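You operate a simulated robot arm through the tools that you are given. There is no shell and no other tool. Be economical: measure what you need, move in short steps, check, and stop when the job is done.

You run a simulated robot arm. Do the job below in one go: nothing can be reset, and whatever is moved stays where it is left.

JOB
Roll the bubbles out of the patch on the pink mat and cure it under the blue sandbag.
Fine: lift the bag off once the patch's band is green; roller and bag go back; leave the other patches.
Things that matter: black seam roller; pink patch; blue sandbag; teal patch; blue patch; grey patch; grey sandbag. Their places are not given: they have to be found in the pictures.

It is judged by the outcome, as a careful person would: the job done as asked, and still so three seconds after it is handed in. It fails if anything else is knocked over, pushed out of place, dropped, spilled or broken.

ROBOT AND FRAMES
A 6-joint arm with a two-finger parallel gripper, fixed in place. Base frame: the origin is at the foot of the arm, x ahead of it, y to its left, z up; the work surface is at about z = 85. Readings come in cm, degrees, newtons and seconds.
With the tool pointing down near the work surface it reaches from about 26 to 68 cm from the base axis. Its first joint turns from -66.0 to 66.0 degrees. Payload 2.9 kg.
The TCP is the grasp point between the finger pads, 3 cm short of the fingertips. In the tool frame z runs along the fingers and y along their closing line. The gripper opens to 11 cm. The fingers are 2 cm wide and 1 cm thick; the gripper's body (4.8 by 11.2 cm) begins 5.5 cm behind the TCP.
Orientation is told as [roll, pitch, yaw] about the base's x, y, z axes, in that order, counted from this pose: with the fingers straight down and closing along the base's y, the tool's x points along the base's -x, its y along +y and its z along -z.

CONTROLS
- The arm moves only by the tool drive_tool. Its argument "moves" is a list of rows, each an object of numbers (a shift or turn left out is 0, a gripper value left out holds the last): "x", "y", "z": the shift along the base's x, y, z in m; "ax", "ay", "az": the turn, a rotation vector about the base's x, y, z in degrees. In form: [{"x": .., "y": .., "z": .., "ax": .., "ay": .., "az": ..}, ...]. A call has 1 to 8 rows; each row shifts and turns the commanded pose from where the row before left it. "claw" is the finger opening in m, from 0 to 0.11, set as the call begins (left out, the last holds). Each row takes 0.2 s and may step no farther than 5 cm and 8.6 degrees from the row before; otherwise, or with a gripper value out of range, the whole call is refused. A pose out of reach is approached as far as the arm can. The call stops where the force on the tool passes 40 N (or 10 N more than at its start, if that is more) or the arm is blocked; 0.2 s more then pass. Each finger travels about 10.8 cm/s and halts on what it meets, pressing with about 34 N; the grip force reading is that of the motor and also rises with nothing between the fingers. The clock runs only during rows and for 0.2 s after the last one: add rows that do not move to give the fingers time. The reply holds the time, the measured pose of the TCP, the force on the tool along the base axes, the opening and the grip force, in the units named above and with some noise, and new pictures: "pictures" is both (left out), scene, wrist or none.
- Cameras (640 x 400 px; columns grow to the right, rows downward): "scene" is fixed at [6.7, 42.15, 139.52]; the picture's right is [-0.86, -0.51, 0.00], its down [-0.24, 0.41, -0.88] and it looks along [0.45, -0.76, -0.47] (base axes); focal length 314 px, centre (320, 200). "wrist" rides on the gripper at [-3.6, 0, -5.7] in the tool frame; the picture's right is [0.00, -1.00, 0.00], its down [0.97, 0.00, -0.24] and it looks along [0.24, 0.00, 0.97] (tool axes); focal length 218 px, centre (320, 200).
- locate(camera, pixels): there is no depth. For up to 12 entries [column, row, z] of the newest picture of that camera ("zoom" is the newest enlarged one), the place [x, y] in the base frame at which the ray of that pixel passes the height z, good to about 0.2 cm. It takes no simulated time.
- zoom(camera, box): a new picture of the part [left, top, right, bottom] of that camera's present view, enlarged. It takes no simulated time.
- close_job(): hands the job in; it is judged then, once.

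Go step by step. Measure first, check grasps and placings, and put right what went wrong. The budget is 80 turns and 120 pictures, counting those below and the enlarged ones. Unless the task says otherwise, let go and move clear before handing in, and close with one line.

The tools are called after ">>>" as name(argument=value, ...) on one line, values as JSON. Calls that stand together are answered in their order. drive_tool: Moves the arm, as the interface text tells. Its arguments: {"type":"object","properties":{"moves":{"type":"array"},"claw":{"type":"number"},"pictures":{"type":"string","enum":["both","scene","wrist","none"]}},"required":["moves"]} The other tools are called the same way: locate (camera, pixels) gives the place at which the rays of pixels pass given heights; zoom (camera, box) takes an enlarged picture of a part of a camera's view; close_job () hands the job in.

At the start:

```text
clock: 0.0
ee_pos: [36.66, -27.39, 123.76]
orientation: [0.0, 0.0, 0.0]
wrist_force: [-1.1, 0.0, 0.3]
finger_gap: 11.01
grasp_force: 0.0
```

scene: 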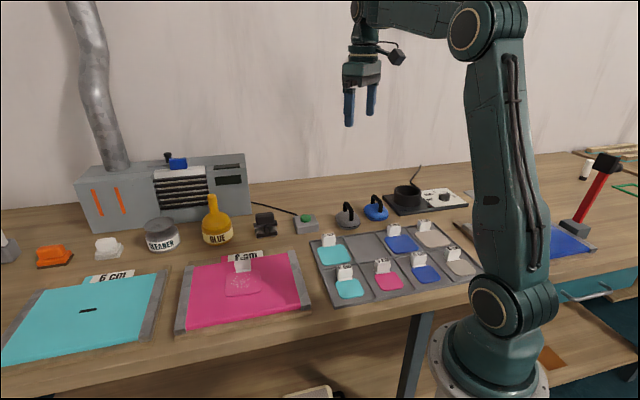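
wrist: 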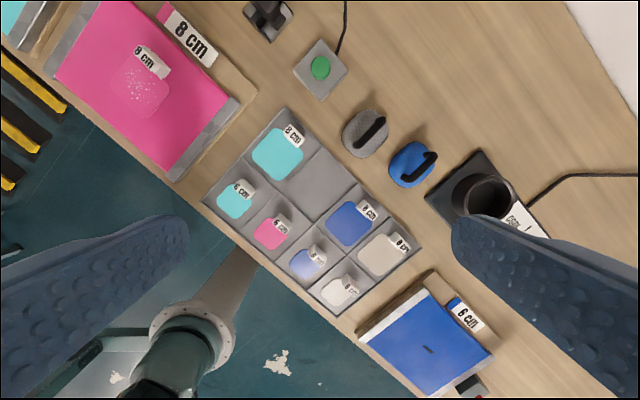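

The pink mat with the bubbled patch is near scene (242,283), the black roller near (265,224), and the bags near (347,215) grey and (376,208) blue. I'll zoom in for details.

>>> zoom(camera="scene", box=[170, 180, 330, 340])

>>> zoom(camera="scene", box=[230, 180, 400, 250])

>>> zoom(camera="wrist", box=[230, 0, 450, 200])

>>> locate(camera="wrist", pixels=[[140, 92, 86], [268, 15, 88], [320, 68, 86], [366, 133, 87], [411, 163, 87], [147, 62, 87]])

>>> locate(camera="scene", pixels=[[242, 283, 86], [265, 224, 87], [304, 222, 86], [348, 218, 87], [376, 210, 87]])

```text
2.50 times, centred on (250, 260) of scene
```

zoom: 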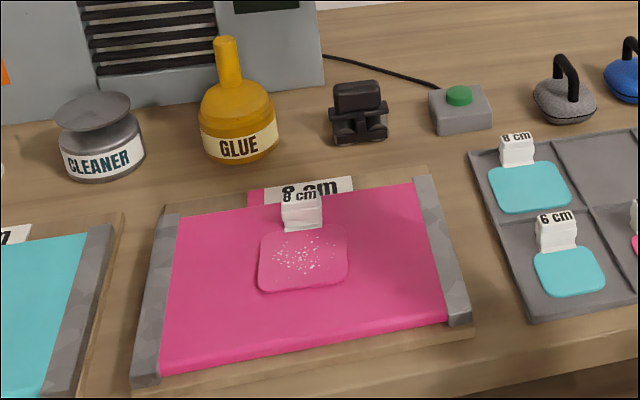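

```text
3.76 times, centred on (315, 215) of scene
```

zoom: 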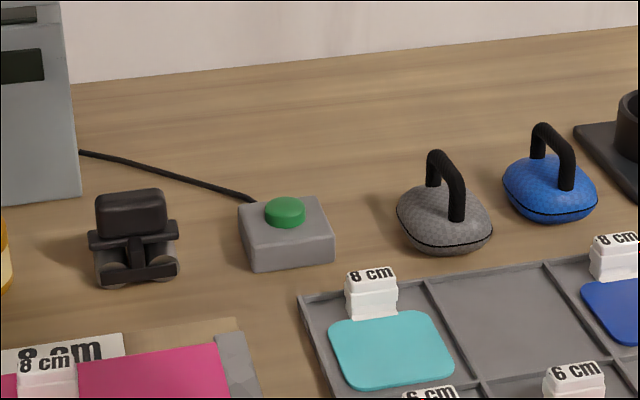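

```text
2.00 times, centred on (340, 100) of wrist
```

zoom: 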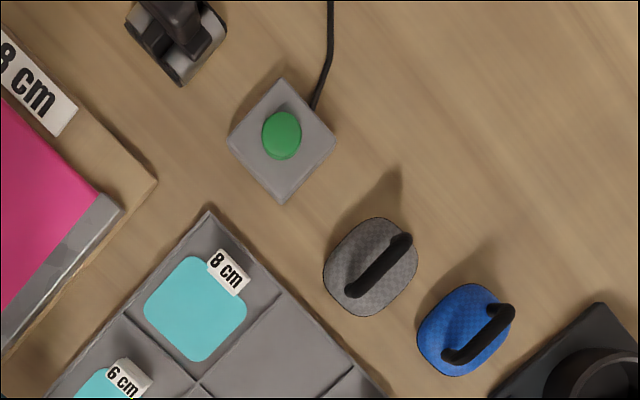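

```text
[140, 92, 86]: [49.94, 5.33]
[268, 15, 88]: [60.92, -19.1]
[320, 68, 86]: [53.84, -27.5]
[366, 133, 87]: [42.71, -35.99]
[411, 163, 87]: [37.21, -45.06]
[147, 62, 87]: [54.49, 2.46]
```

```text
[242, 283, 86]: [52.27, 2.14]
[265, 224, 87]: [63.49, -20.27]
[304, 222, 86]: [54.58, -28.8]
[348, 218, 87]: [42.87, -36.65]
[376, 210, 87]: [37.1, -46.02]
```

The roller sits near (62,-19.6), the patch near (50,3.7) at z≈88, and the blue bag near (37,-45.5). I'll move over the roller for a close look.

>>> drive_tool(moves=[{"x": 0.036, "y": 0.013, "z": -0.02}, {"x": 0.036, "y": 0.013, "z": -0.02}, {"x": 0.036, "y": 0.013, "z": -0.02}, {"x": 0.036, "y": 0.013, "z": -0.02}, {"x": 0.036, "y": 0.013, "z": -0.02}, {"x": 0.036, "y": 0.013, "z": -0.02}, {}])

```text
clock: 1.6
ee_pos: [58.1, -19.53, 111.57]
orientation: [0.1, 0.1, 0.0]
wrist_force: [0.6, -0.4, 0.1]
finger_gap: 10.99
grasp_force: 0.1
```

scene: 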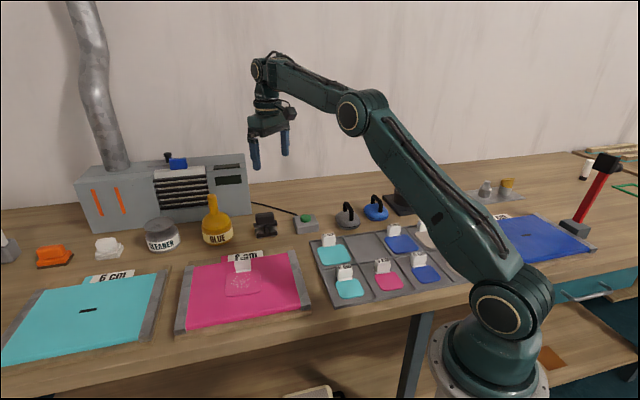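
wrist: 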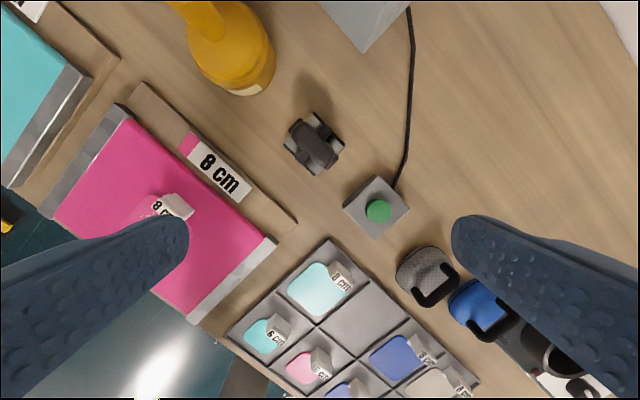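

>>> zoom(camera="wrist", box=[270, 95, 360, 185])

>>> zoom(camera="scene", box=[235, 200, 295, 245])

>>> locate(camera="wrist", pixels=[[315, 144, 88], [315, 144, 90], [304, 130, 90], [330, 160, 90], [288, 147, 86], [312, 173, 86], [315, 114, 86], [343, 145, 86]])

```text
4.44 times, centred on (315, 140) of wrist
```

zoom: 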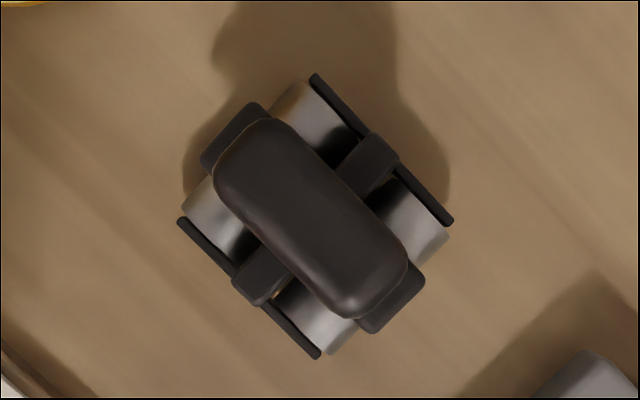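

```text
8.89 times, centred on (265, 222) of scene
```

zoom: 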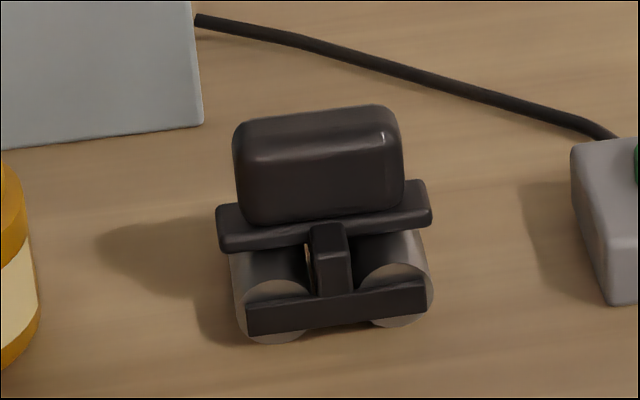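

```text
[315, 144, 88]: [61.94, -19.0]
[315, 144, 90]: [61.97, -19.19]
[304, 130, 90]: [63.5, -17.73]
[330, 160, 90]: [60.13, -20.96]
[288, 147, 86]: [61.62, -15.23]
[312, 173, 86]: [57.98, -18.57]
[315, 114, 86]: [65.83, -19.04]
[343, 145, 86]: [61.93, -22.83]
```

The roller's handle is about 5 by 2 cm with its long side along about +45° and its top near z=92. I'll turn the tool to +45°, centre over it and look again.

>>> locate(camera="wrist", pixels=[[312.7, 142.9, 92], [148, 207, 88], [175, 205, 89], [158, 211, 89]])

>>> drive_tool(moves=[{"x": 0.005, "az": 7.5}, {"x": 0.005, "az": 7.5}, {"x": 0.005, "az": 7.5, "z": -0.01}, {"x": 0.005, "az": 7.5, "z": -0.01}, {"x": 0.005, "az": 7.5, "z": -0.01}, {"x": 0.005, "az": 7.5, "z": -0.01}, {}], pictures="wrist")

```text
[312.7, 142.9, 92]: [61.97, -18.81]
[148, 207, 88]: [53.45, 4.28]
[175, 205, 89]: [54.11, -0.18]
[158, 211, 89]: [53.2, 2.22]
```

```text
clock: 3.2
ee_pos: [61.44, -19.59, 107.85]
orientation: [0.0, 0.1, 45.1]
wrist_force: [0.0, 0.4, 0.9]
finger_gap: 11.02
grasp_force: 0.1
```

wrist: 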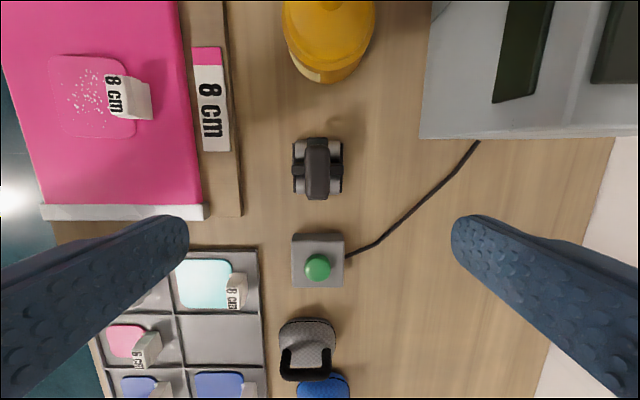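

The picture is now aligned: the handle's long side is vertical at pixel (317,167). I'll locate its centre.

>>> locate(camera="wrist", pixels=[[317, 139, 92], [317, 197, 91], [317, 167, 91.5], [306, 167, 91], [329, 167, 91]])

>>> zoom(camera="wrist", box=[277, 125, 357, 205])

>>> zoom(camera="wrist", box=[0, 20, 260, 230])

```text
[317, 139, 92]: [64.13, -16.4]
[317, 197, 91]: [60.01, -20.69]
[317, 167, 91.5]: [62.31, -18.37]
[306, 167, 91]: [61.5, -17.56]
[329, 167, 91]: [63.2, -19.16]
```

```text
5.00 times, centred on (317, 165) of wrist
```

zoom: 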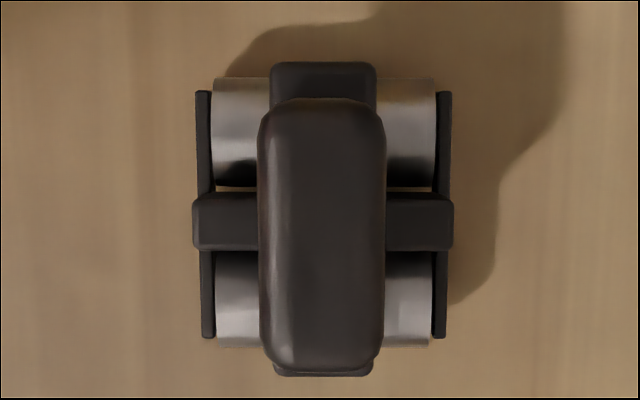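

```text
1.90 times, centred on (130, 125) of wrist
```

zoom: 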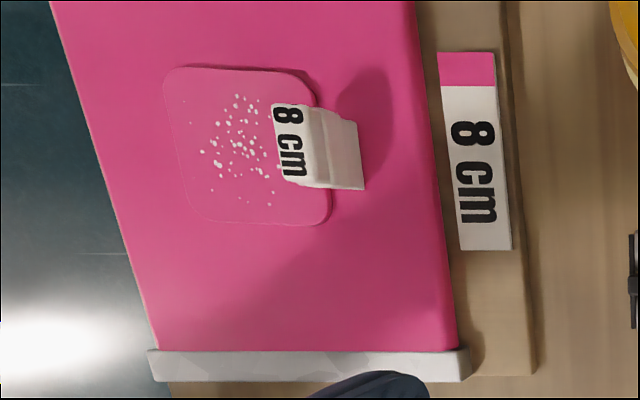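

I'll centre over the handle at (61.9,-18.8) and descend to about z=95 with the fingers at 6 cm.

>>> drive_tool(moves=[{"x": 0.0045, "y": 0.008}, {"z": -0.04}, {"z": -0.04}, {"z": -0.04}, {}], claw=0.06)

```text
clock: 4.4
ee_pos: [61.92, -18.91, 95.76]
orientation: [0.0, 0.0, 44.9]
wrist_force: [0.8, 0.2, -0.2]
finger_gap: 5.97
grasp_force: 0.1
```

scene: 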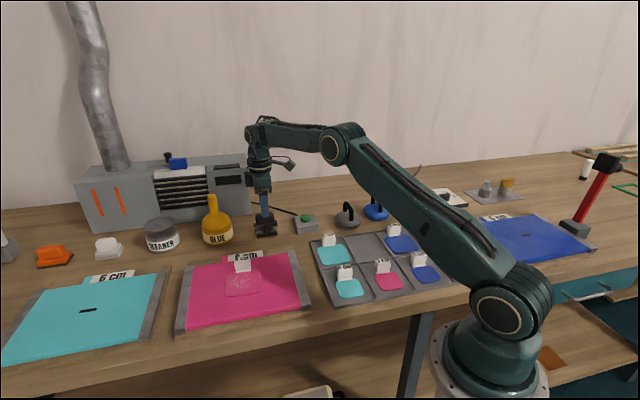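
wrist: 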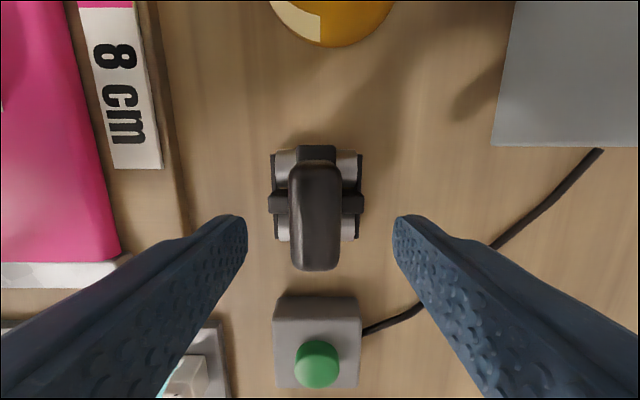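

The handle lies between the fingertips, off about 0.3 cm. I'll correct and descend to z≈92.4 so the tips stay above the yoke's cross piece.

>>> drive_tool(moves=[{"x": 0.001, "y": 0.004}, {"z": -0.012}, {"z": -0.012}, {"z": -0.009}, {}])

>>> zoom(camera="scene", box=[225, 170, 305, 250])

```text
clock: 5.6
ee_pos: [61.89, -18.52, 92.41]
orientation: [0.0, 0.0, 45.0]
wrist_force: [0.4, -0.3, -0.3]
finger_gap: 6.0
grasp_force: 0.1
```

scene: 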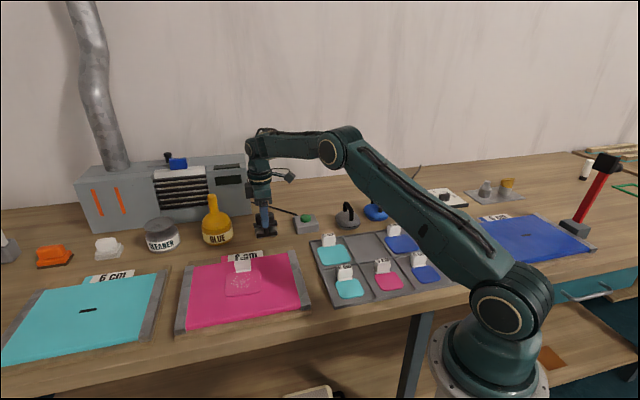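
wrist: 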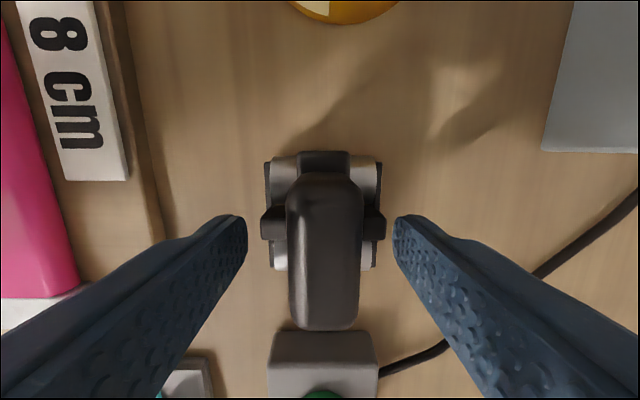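

```text
5.00 times, centred on (265, 210) of scene
```

zoom: 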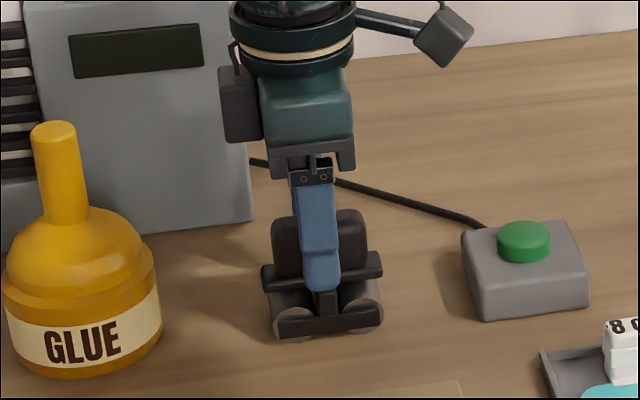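

The fingers straddle the handle above the cross piece. Closing.

>>> drive_tool(moves=[{}, {}, {}], claw=0.0, pictures="wrist")

```text
clock: 6.4
ee_pos: [61.9, -18.51, 92.36]
orientation: [0.0, 0.0, 45.0]
wrist_force: [0.1, -0.5, -0.3]
finger_gap: 2.59
grasp_force: 33.8
```

wrist: 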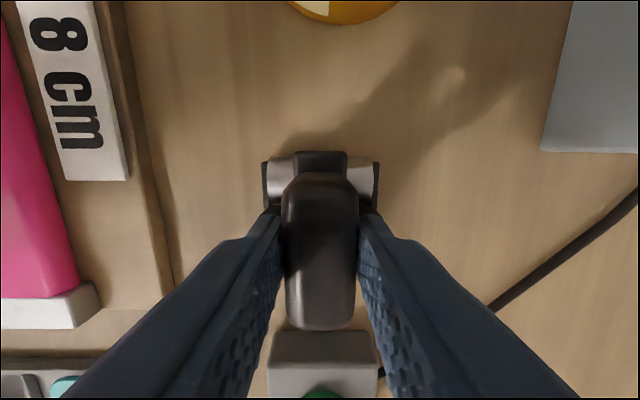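

The roller is held (gap 2.59, 34 N). I'll lift it and carry it to beside the patch to look at the patch from close up.

>>> drive_tool(moves=[{"z": 0.03}, {"z": 0.045}, {"z": 0.045}, {"x": -0.03, "y": 0.025}, {"x": -0.036, "y": 0.03}, {"x": -0.036, "y": 0.03}, {"x": -0.036, "y": 0.03}, {"x": -0.036, "y": 0.03}])

```text
clock: 8.2
ee_pos: [44.51, -3.94, 104.56]
orientation: [0.0, 0.1, 45.1]
wrist_force: [0.0, 0.7, 0.4]
finger_gap: 0.0
grasp_force: 34.3
```

scene: 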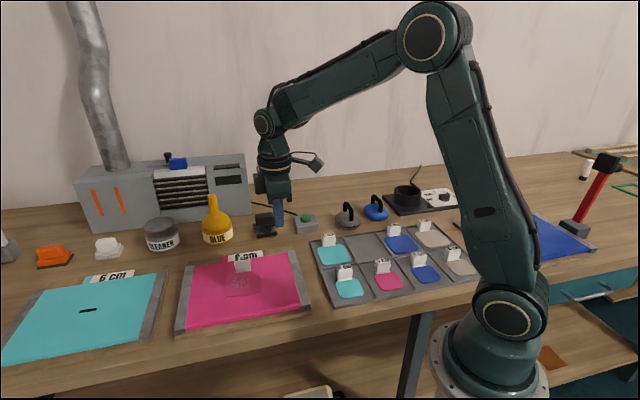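
wrist: 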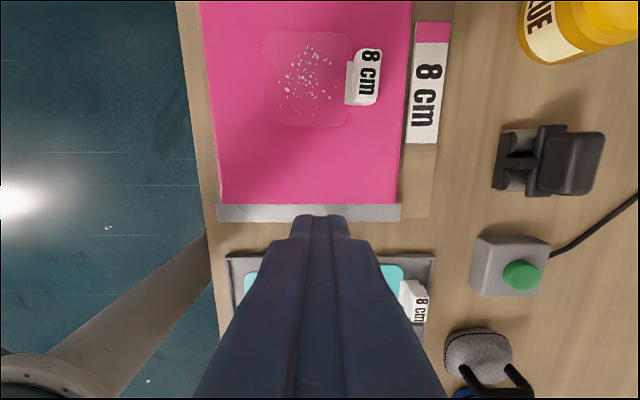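

The gap reads 0: the roller slipped out and still stands at wrist (550,160). While here I'll measure the patch and the roller's state.

>>> locate(camera="wrist", pixels=[[262, 80, 88], [350, 80, 88], [306, 30, 88], [306, 127, 88], [307, 78, 88], [347, 80, 88], [365, 105, 88], [520, 190, 85], [497, 190, 85.5], [573, 162, 91]])

>>> zoom(camera="wrist", box=[440, 100, 640, 225])

>>> zoom(camera="scene", box=[235, 200, 295, 245])

>>> zoom(camera="wrist", box=[220, 0, 420, 140])

```text
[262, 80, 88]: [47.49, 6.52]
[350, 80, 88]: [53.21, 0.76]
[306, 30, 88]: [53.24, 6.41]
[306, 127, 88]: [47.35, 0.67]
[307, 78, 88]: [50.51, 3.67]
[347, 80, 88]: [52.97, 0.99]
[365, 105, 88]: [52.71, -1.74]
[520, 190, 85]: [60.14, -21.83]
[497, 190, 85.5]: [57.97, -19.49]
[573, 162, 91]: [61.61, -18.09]
```

```text
3.20 times, centred on (540, 162) of wrist
```

zoom: 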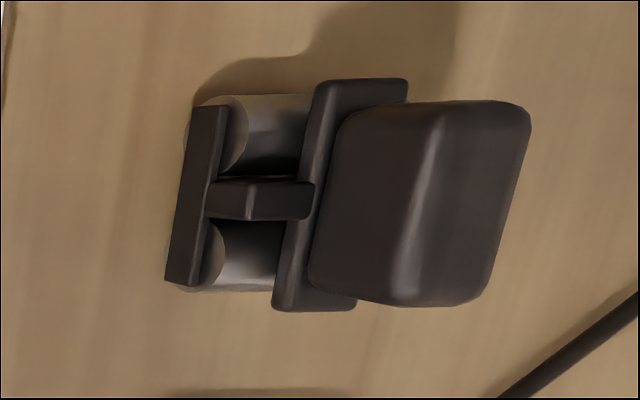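

```text
8.89 times, centred on (265, 222) of scene
```

zoom: 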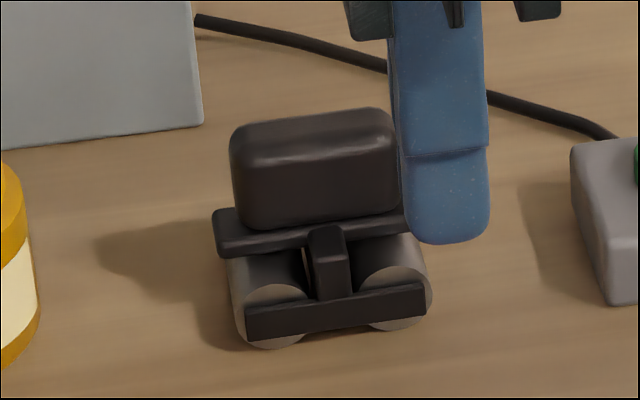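

```text
2.86 times, centred on (320, 70) of wrist
```

zoom: 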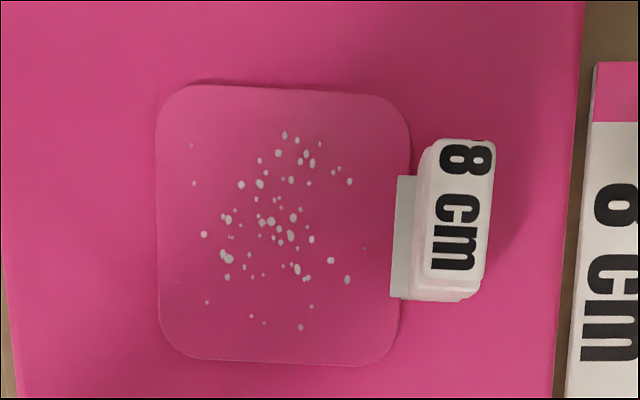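

The patch centre is (50.4,3.65), about 8.1 cm wide, with its tag outside the edge towards (+x,-y). The roller still stands upright where it was, so I'll go back over it and grip deeper, then lift slowly.

>>> drive_tool(moves=[{"x": 0.036, "y": -0.03}, {"x": 0.036, "y": -0.03}, {"x": 0.036, "y": -0.03}, {"x": 0.036, "y": -0.03}, {"x": 0.03, "y": -0.025}, {}, {"z": -0.035}, {"z": -0.035}], claw=0.06, pictures="wrist")

```text
clock: 10.0
ee_pos: [61.99, -18.52, 97.21]
orientation: [0.0, 0.1, 45.0]
wrist_force: [0.1, -0.9, 0.3]
finger_gap: 6.01
grasp_force: 0.1
```

wrist: 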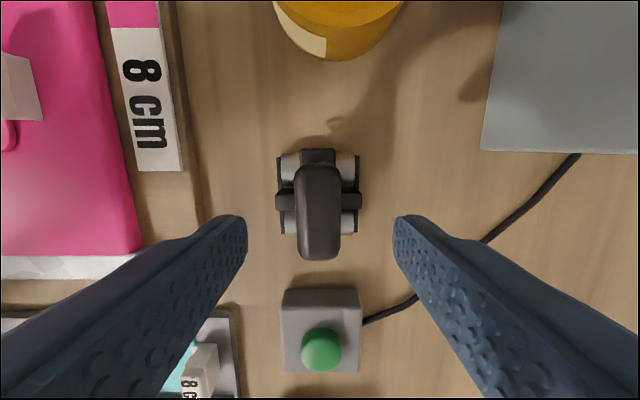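

The handle is centred. I'll narrow to 4 cm and descend in small steps until the tips touch the cross piece.

>>> drive_tool(moves=[{"z": -0.025}, {"z": -0.022}, {"z": -0.004}, {"z": -0.003}, {"z": -0.003}, {"z": -0.003}], claw=0.04)

>>> zoom(camera="scene", box=[235, 195, 295, 245])

```text
clock: 11.4
ee_pos: [61.99, -18.4, 91.58]
orientation: [-0.2, -0.1, 45.0]
wrist_force: [-3.1, -0.5, 11.3]
finger_gap: 4.08
grasp_force: 0.4
```

scene: 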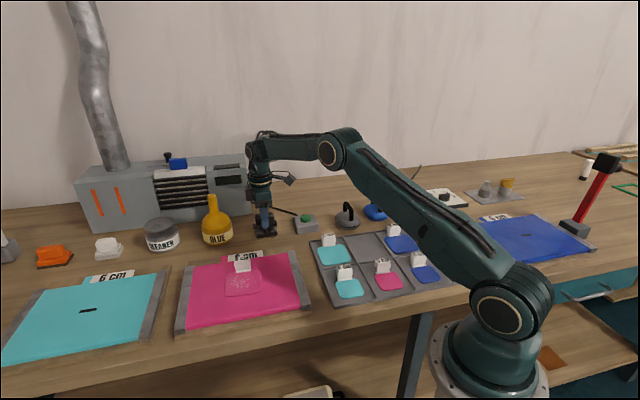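
wrist: 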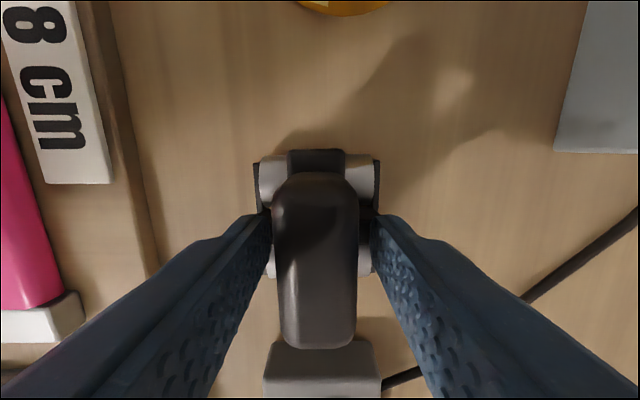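

```text
8.00 times, centred on (265, 220) of scene
```

zoom: 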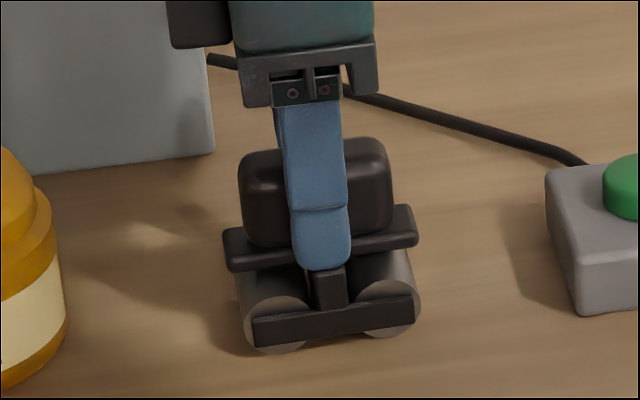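

Contact at TCP z≈91.6 (11 N), about 8 mm deeper than before. I'll back off slightly and close, then lift slowly by 1.5 cm.

>>> drive_tool(moves=[{"z": 0.005}, {}], pictures="none")

>>> drive_tool(moves=[{}, {}, {}, {}], claw=0.0, pictures="none")

>>> drive_tool(moves=[{"z": 0.002}, {"z": 0.003}, {"z": 0.004}, {"z": 0.006}, {}])

```text
clock: 12.0
ee_pos: [61.85, -18.36, 91.72]
orientation: [0.0, -0.1, 45.1]
wrist_force: [-0.5, 1.1, -0.1]
finger_gap: 4.01
grasp_force: 0.0
```

```text
clock: 13.0
ee_pos: [61.9, -18.49, 91.83]
orientation: [0.0, 0.1, 45.0]
wrist_force: [-0.4, 0.5, 0.5]
finger_gap: 2.59
grasp_force: 34.5
```

```text
clock: 14.2
ee_pos: [61.89, -18.43, 93.46]
orientation: [0.0, 0.0, 45.1]
wrist_force: [-0.8, -0.3, -2.7]
finger_gap: 2.55
grasp_force: 33.7
```

scene: 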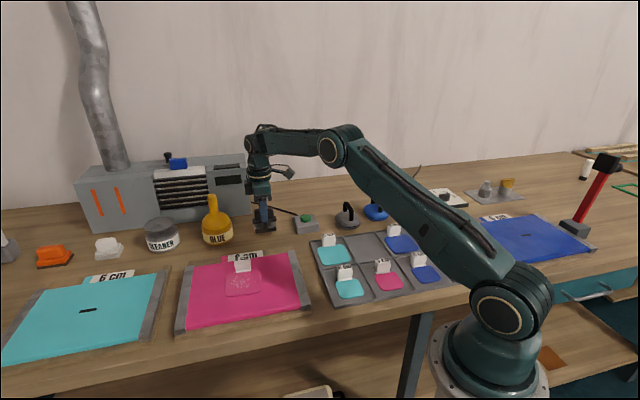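
wrist: 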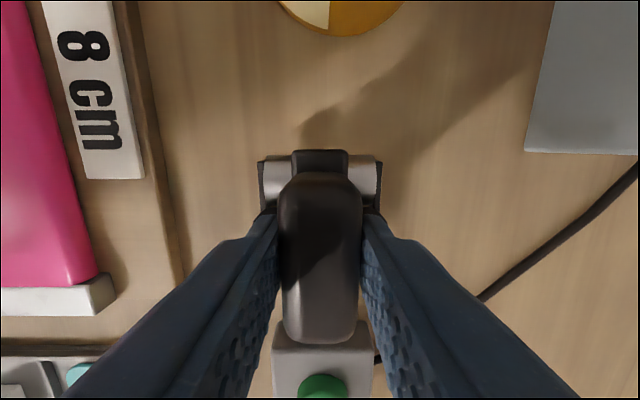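

The roller is now lifted (2.7 N load, gap 2.55). I'll raise it gently and start the transfer.

>>> drive_tool(moves=[{"z": 0.012}, {"z": 0.015}, {"z": 0.015}, {"z": 0.015}, {"z": 0.015}, {"z": 0.012}, {}], pictures="none")

>>> drive_tool(moves=[{"x": -0.01, "y": 0.008}, {"x": -0.018, "y": 0.015}, {"x": -0.02, "y": 0.018}, {"x": -0.02, "y": 0.018}, {"x": -0.02, "y": 0.018}, {"x": -0.02, "y": 0.018}, {"x": -0.018, "y": 0.015}, {"x": -0.01, "y": 0.008}])

```text
clock: 15.8
ee_pos: [61.86, -18.34, 101.7]
orientation: [0.0, 0.0, 45.1]
wrist_force: [-0.8, -0.5, -2.0]
finger_gap: 2.56
grasp_force: 34.2
```

```text
clock: 17.6
ee_pos: [48.29, -6.66, 101.84]
orientation: [0.0, 0.0, 45.0]
wrist_force: [-0.3, 0.2, -2.9]
finger_gap: 2.58
grasp_force: 33.5
```

scene: 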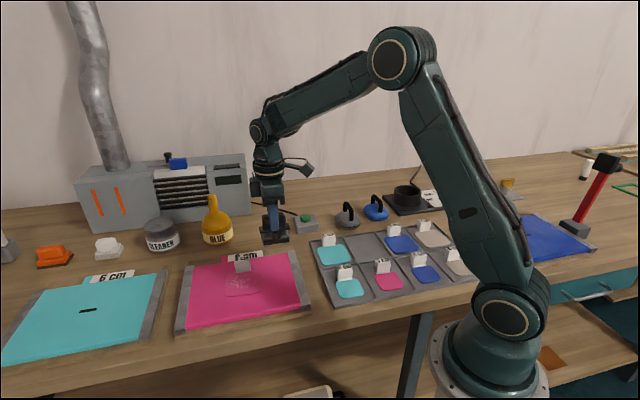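
wrist: 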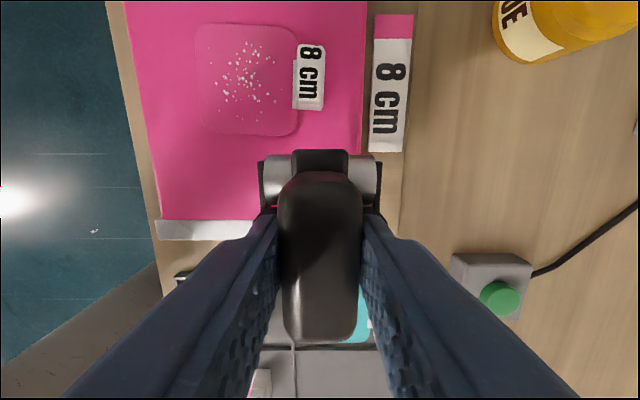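

The roller is firmly held. I'll re-measure the patch from this clearer view.

>>> locate(camera="wrist", pixels=[[198, 80, 88], [298, 80, 88], [248, 24, 88], [248, 137, 88], [248, 80, 88], [295, 105, 88.3], [294, 75, 88.3], [230, 229, 88], [132, 80, 88], [365, 80, 88]])

>>> zoom(camera="wrist", box=[110, 0, 420, 250])

```text
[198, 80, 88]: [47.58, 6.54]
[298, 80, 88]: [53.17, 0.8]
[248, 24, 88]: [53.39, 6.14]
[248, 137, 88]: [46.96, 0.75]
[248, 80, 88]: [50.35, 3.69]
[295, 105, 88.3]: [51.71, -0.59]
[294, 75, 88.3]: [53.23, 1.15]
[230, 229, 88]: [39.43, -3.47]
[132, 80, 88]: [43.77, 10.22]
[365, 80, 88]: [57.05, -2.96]
```

```text
1.60 times, centred on (265, 125) of wrist
```

zoom: 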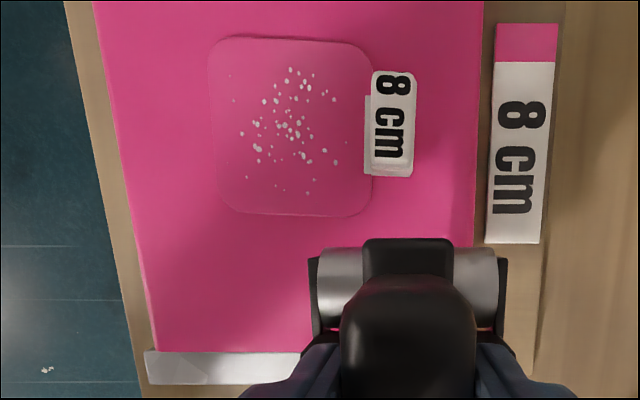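

Patch centre is (50.35,3.65). I'll move over the tag-side lane centre (51.1,2.9) and descend to just above the patch.

>>> drive_tool(moves=[{"x": 0.006, "y": 0.02}, {"x": 0.008, "y": 0.026}, {"x": 0.008, "y": 0.028}, {"x": 0.006, "y": 0.021}, {"z": -0.02}, {"z": -0.018}, {"z": -0.01}, {}])

>>> zoom(camera="scene", box=[190, 210, 310, 320])

```text
clock: 19.4
ee_pos: [51.21, 2.81, 97.01]
orientation: [0.0, -0.1, 44.9]
wrist_force: [-1.8, 1.9, -2.6]
finger_gap: 2.57
grasp_force: 34.5
```

scene: 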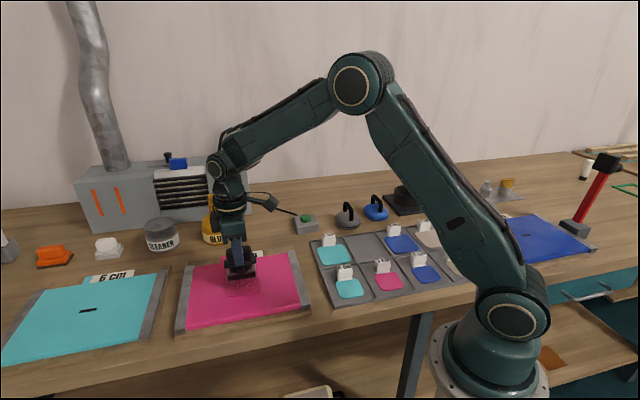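
wrist: 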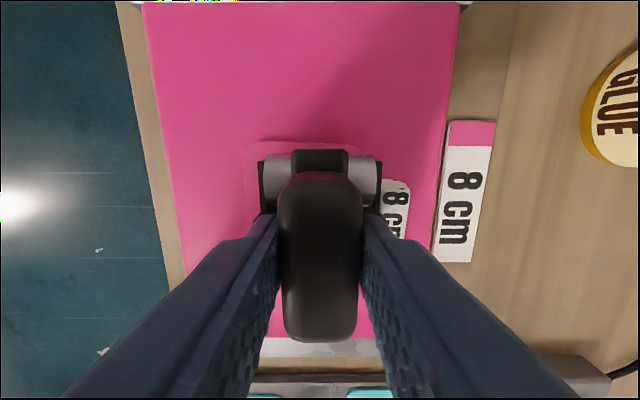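

```text
3.64 times, centred on (250, 265) of scene
```

zoom: 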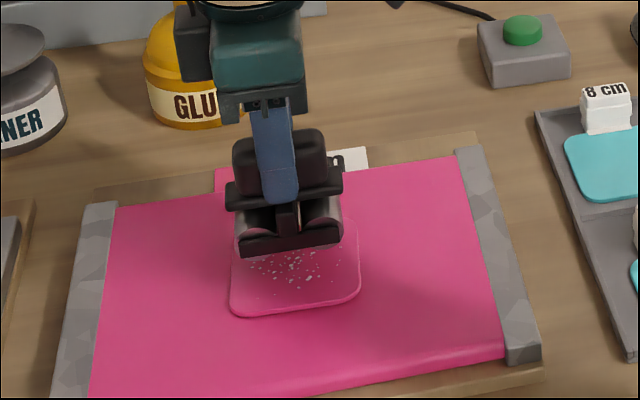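

A sideways force of about 2.6 N away from the tag suggests the roller touches the tag at wrist (390,205). I'll back off 0.7 cm from it and descend gently.

>>> drive_tool(moves=[{"x": -0.005, "y": 0.005}, {}])

>>> zoom(camera="wrist", box=[220, 100, 500, 280])

```text
clock: 20.0
ee_pos: [50.68, 3.41, 97.02]
orientation: [0.0, 0.0, 44.9]
wrist_force: [0.2, -0.5, -2.5]
finger_gap: 2.57
grasp_force: 34.1
```

scene: 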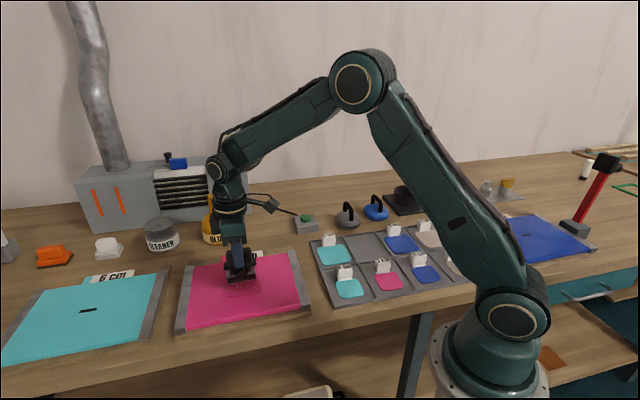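
wrist: 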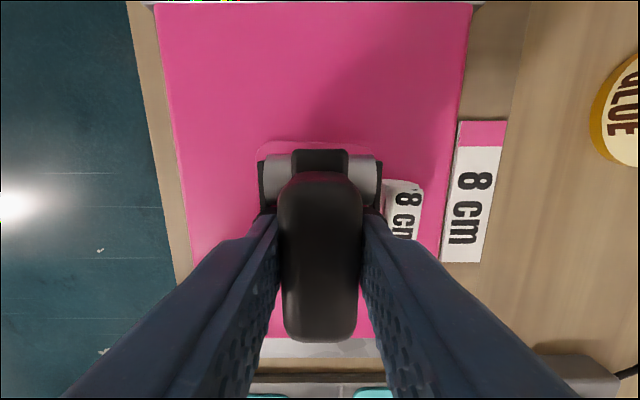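

```text
2.22 times, centred on (360, 190) of wrist
```

zoom: 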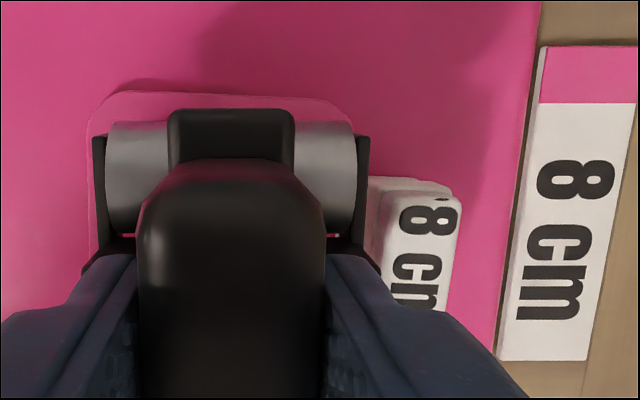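

The sideways force is gone. I'll descend in small steps until light contact with the patch.

>>> drive_tool(moves=[{"z": -0.008}, {"z": -0.004}, {"z": -0.003}, {"z": -0.003}, {"z": -0.002}], pictures="none")

```text
clock: 21.2
ee_pos: [50.64, 3.29, 95.08]
orientation: [0.0, 0.0, 44.9]
wrist_force: [-0.6, -0.4, -0.7]
finger_gap: 2.59
grasp_force: 34.0
```

The load has dropped to -0.7 N, so contact is starting. I'll press a little more.

>>> drive_tool(moves=[{"z": -0.002}, {"z": -0.002}, {}], pictures="none")

```text
clock: 22.0
ee_pos: [50.55, 3.43, 94.82]
orientation: [-0.1, -0.4, 45.2]
wrist_force: [-4.3, 1.3, 27.1]
finger_gap: 2.59
grasp_force: 34.3
```

Pressing at 27 N; I'll ease off 1.5 mm and roll along the patch's +45° direction and back.

>>> drive_tool(moves=[{"z": 0.0015}, {"x": 0.007, "y": 0.007}, {"x": 0.008, "y": 0.008}, {"x": 0.008, "y": 0.008}, {"x": 0.007, "y": 0.007}, {}], pictures="wrist")

```text
clock: 23.4
ee_pos: [53.53, 6.29, 94.75]
orientation: [0.0, -0.1, 45.0]
wrist_force: [-3.9, -3.6, 20.5]
finger_gap: 2.55
grasp_force: 34.1
```

wrist: 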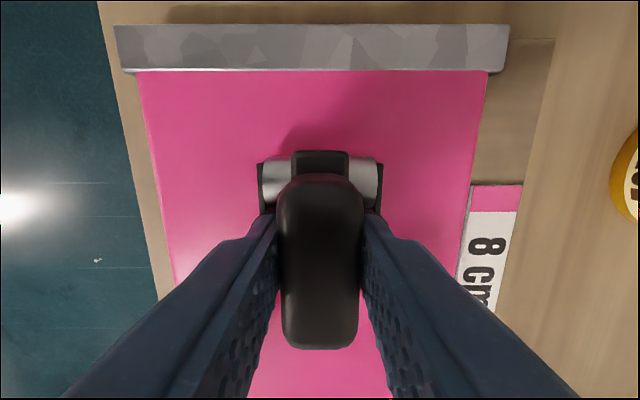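

Rolling works at 20 N with about 5 N drag. Now back across the whole patch.

>>> drive_tool(moves=[{"x": -0.007, "y": -0.007}, {"x": -0.009, "y": -0.009}, {"x": -0.009, "y": -0.009}, {"x": -0.009, "y": -0.009}, {"x": -0.009, "y": -0.009}, {"x": -0.009, "y": -0.009}, {"x": -0.007, "y": -0.007}, {}])

>>> zoom(camera="scene", box=[190, 210, 310, 320])

>>> zoom(camera="wrist", box=[180, 0, 420, 200])

```text
clock: 25.2
ee_pos: [47.69, 0.44, 94.81]
orientation: [0.0, 0.1, 45.0]
wrist_force: [0.7, 0.8, 1.8]
finger_gap: 2.57
grasp_force: 34.3
```

scene: 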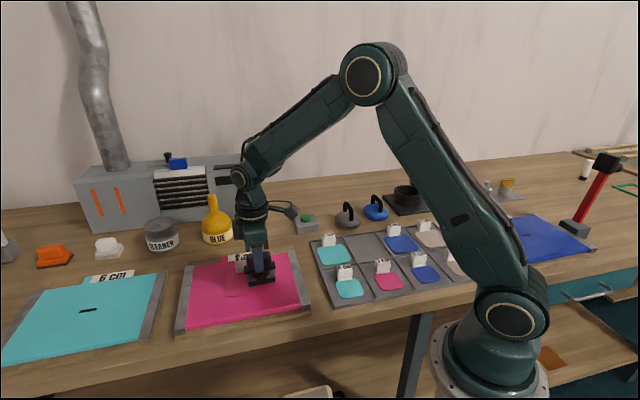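
wrist: 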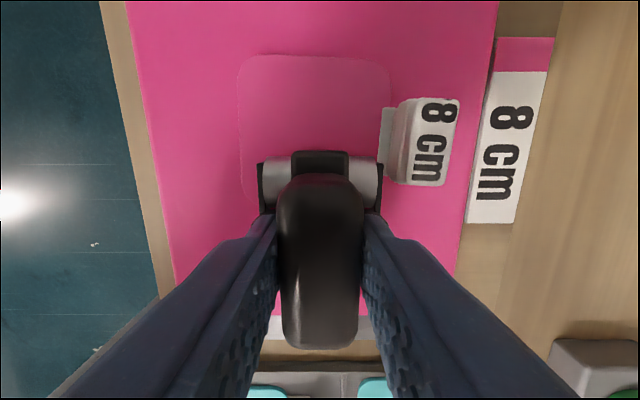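

```text
3.64 times, centred on (250, 265) of scene
```

zoom: 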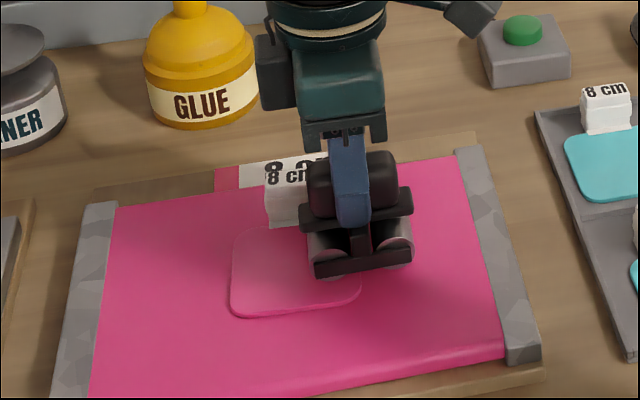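

```text
2.00 times, centred on (300, 100) of wrist
```

zoom: 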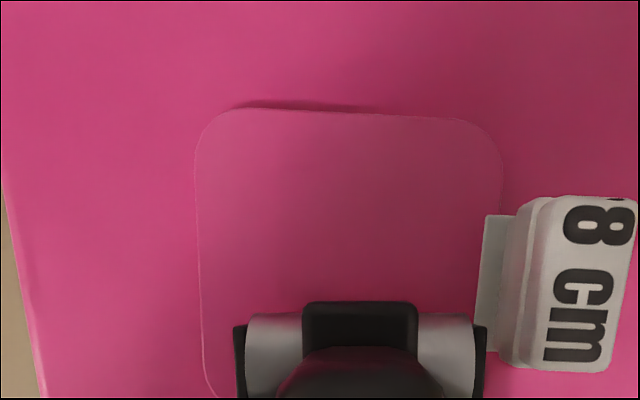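

The bubbles are gone where visible. I'll lift and look at the whole patch.

>>> drive_tool(moves=[{"z": 0.015}, {"z": 0.025}, {"z": 0.03}, {"x": -0.02, "y": -0.02}, {"x": -0.02, "y": -0.02}, {}], pictures="scene")

>>> zoom(camera="wrist", box=[200, 0, 440, 150])

>>> zoom(camera="scene", box=[200, 240, 300, 310])

```text
clock: 26.6
ee_pos: [43.76, -3.42, 101.9]
orientation: [0.0, 0.0, 44.9]
wrist_force: [-0.4, -0.4, -2.8]
finger_gap: 2.56
grasp_force: 33.8
```

scene: 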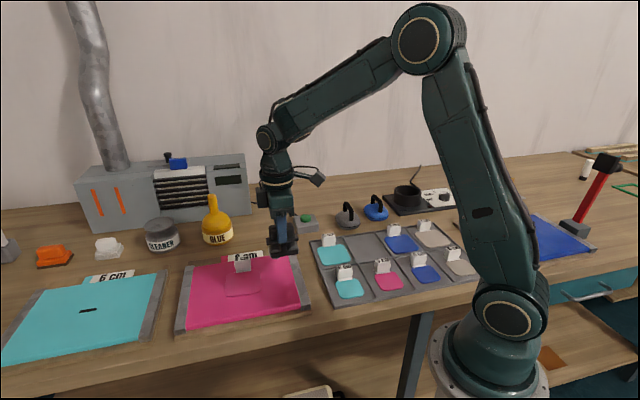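

```text
2.67 times, centred on (320, 75) of wrist
```

zoom: 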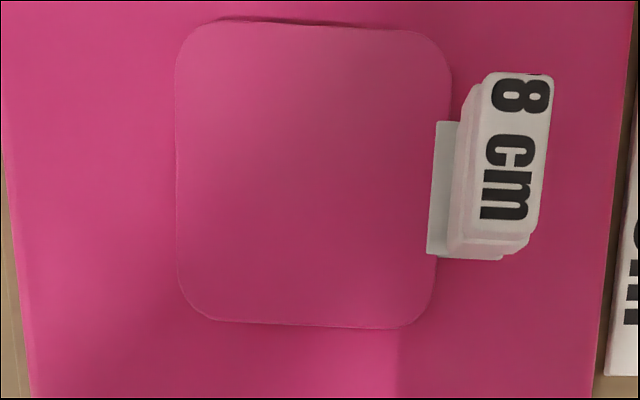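

```text
5.71 times, centred on (250, 275) of scene
```

zoom: 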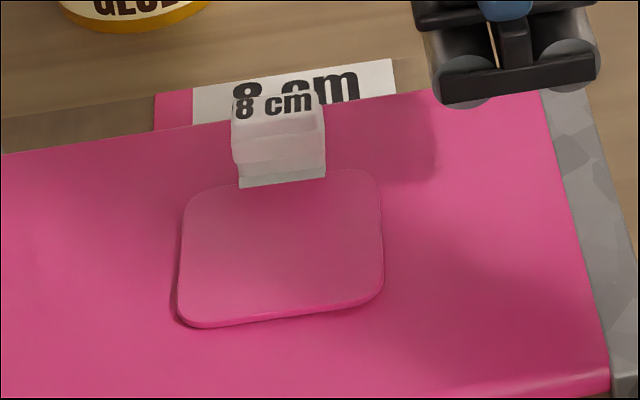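

No bubbles remain and the patch has not moved. I'll return the roller to its original spot (TCP 61.9,-18.45).

>>> drive_tool(moves=[{"x": 0.013, "y": -0.0105}, {"x": 0.0242, "y": -0.02}, {"x": 0.0258, "y": -0.0215}, {"x": 0.0258, "y": -0.0215}, {"x": 0.0258, "y": -0.0215}, {"x": 0.0258, "y": -0.0215}, {"x": 0.024, "y": -0.02}, {"x": 0.0174, "y": -0.0138}], pictures="none")

>>> drive_tool(moves=[{"z": -0.02}, {"z": -0.025}, {"z": -0.025}, {"z": -0.018}, {}])

```text
clock: 28.4
ee_pos: [61.96, -18.51, 101.74]
orientation: [0.2, 0.0, 45.0]
wrist_force: [0.4, 0.3, -4.0]
finger_gap: 2.59
grasp_force: 33.6
```

```text
clock: 29.6
ee_pos: [62.04, -18.47, 92.96]
orientation: [0.0, -0.1, 45.0]
wrist_force: [0.3, 0.1, -2.3]
finger_gap: 2.59
grasp_force: 34.2
```

scene: 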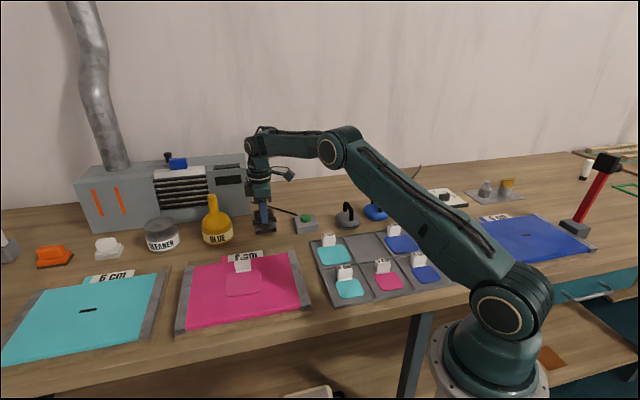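
wrist: 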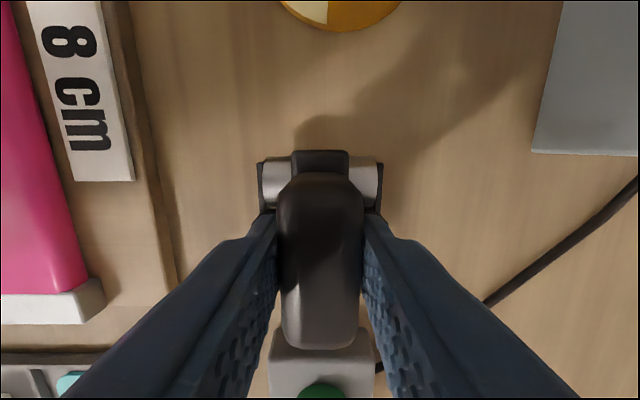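

Still hanging free (-2.3 N). I'll lower to contact.

>>> drive_tool(moves=[{"z": -0.005}, {"z": -0.003}, {"z": -0.002}, {"z": -0.001}, {}], pictures="none")

```text
clock: 30.8
ee_pos: [61.89, -18.61, 91.76]
orientation: [0.1, 0.0, 45.0]
wrist_force: [-0.3, -0.5, -2.6]
finger_gap: 2.57
grasp_force: 33.8
```

>>> drive_tool(moves=[{"z": -0.001}, {"z": -0.001}, {}], pictures="none")

```text
clock: 31.6
ee_pos: [61.82, -18.45, 91.63]
orientation: [0.0, 0.0, 45.0]
wrist_force: [-0.1, -0.3, -3.6]
finger_gap: 2.6
grasp_force: 34.3
```

>>> drive_tool(moves=[{"z": -0.001}, {"z": -0.001}, {}], pictures="scene")

>>> zoom(camera="scene", box=[235, 195, 295, 245])

```text
clock: 32.4
ee_pos: [61.87, -18.58, 91.67]
orientation: [-0.1, 0.0, 45.0]
wrist_force: [-3.5, 0.5, 8.0]
finger_gap: 2.54
grasp_force: 33.9
```

scene: 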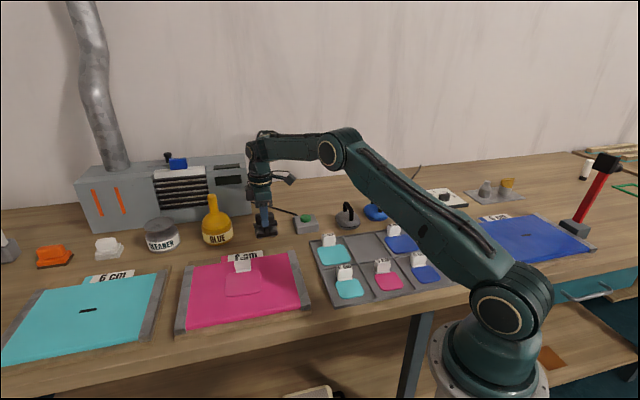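

```text
8.00 times, centred on (265, 220) of scene
```

zoom: 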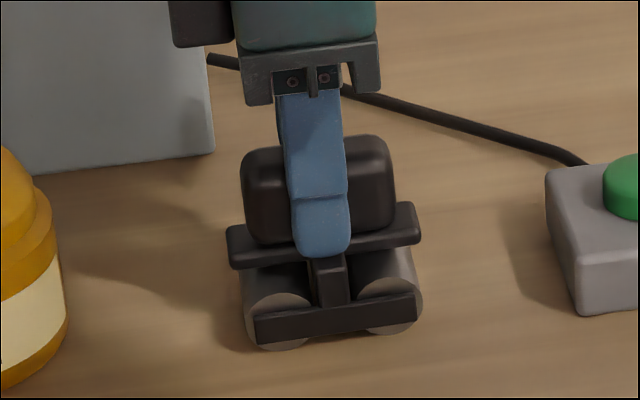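

The roller is on the table (8 N contact). I'll release and rise, then head to above the blue bag.

>>> drive_tool(moves=[{"z": 0.001}, {}, {}], claw=0.06, pictures="none")

>>> drive_tool(moves=[{"z": 0.02}, {"z": 0.04}, {"z": 0.04}, {"z": 0.04}, {"x": -0.03, "y": -0.025}, {"x": -0.035, "y": -0.03}, {"x": -0.035, "y": -0.03}, {"x": -0.035, "y": -0.03}])

```text
clock: 33.2
ee_pos: [61.69, -18.51, 91.51]
orientation: [0.0, 0.0, 45.0]
wrist_force: [0.0, -0.8, 0.2]
finger_gap: 6.01
grasp_force: 0.0
```

```text
clock: 35.0
ee_pos: [48.32, -30.05, 105.41]
orientation: [0.0, 0.0, 45.0]
wrist_force: [0.4, -0.1, 0.2]
finger_gap: 5.98
grasp_force: 0.1
```

scene: 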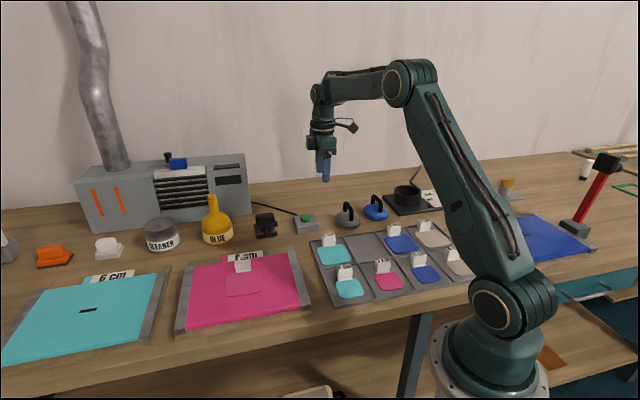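
wrist: 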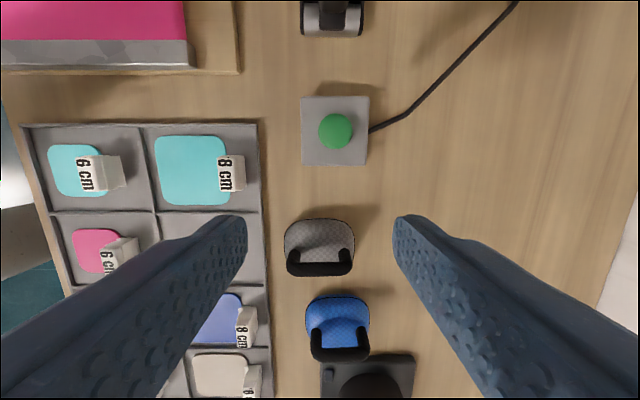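

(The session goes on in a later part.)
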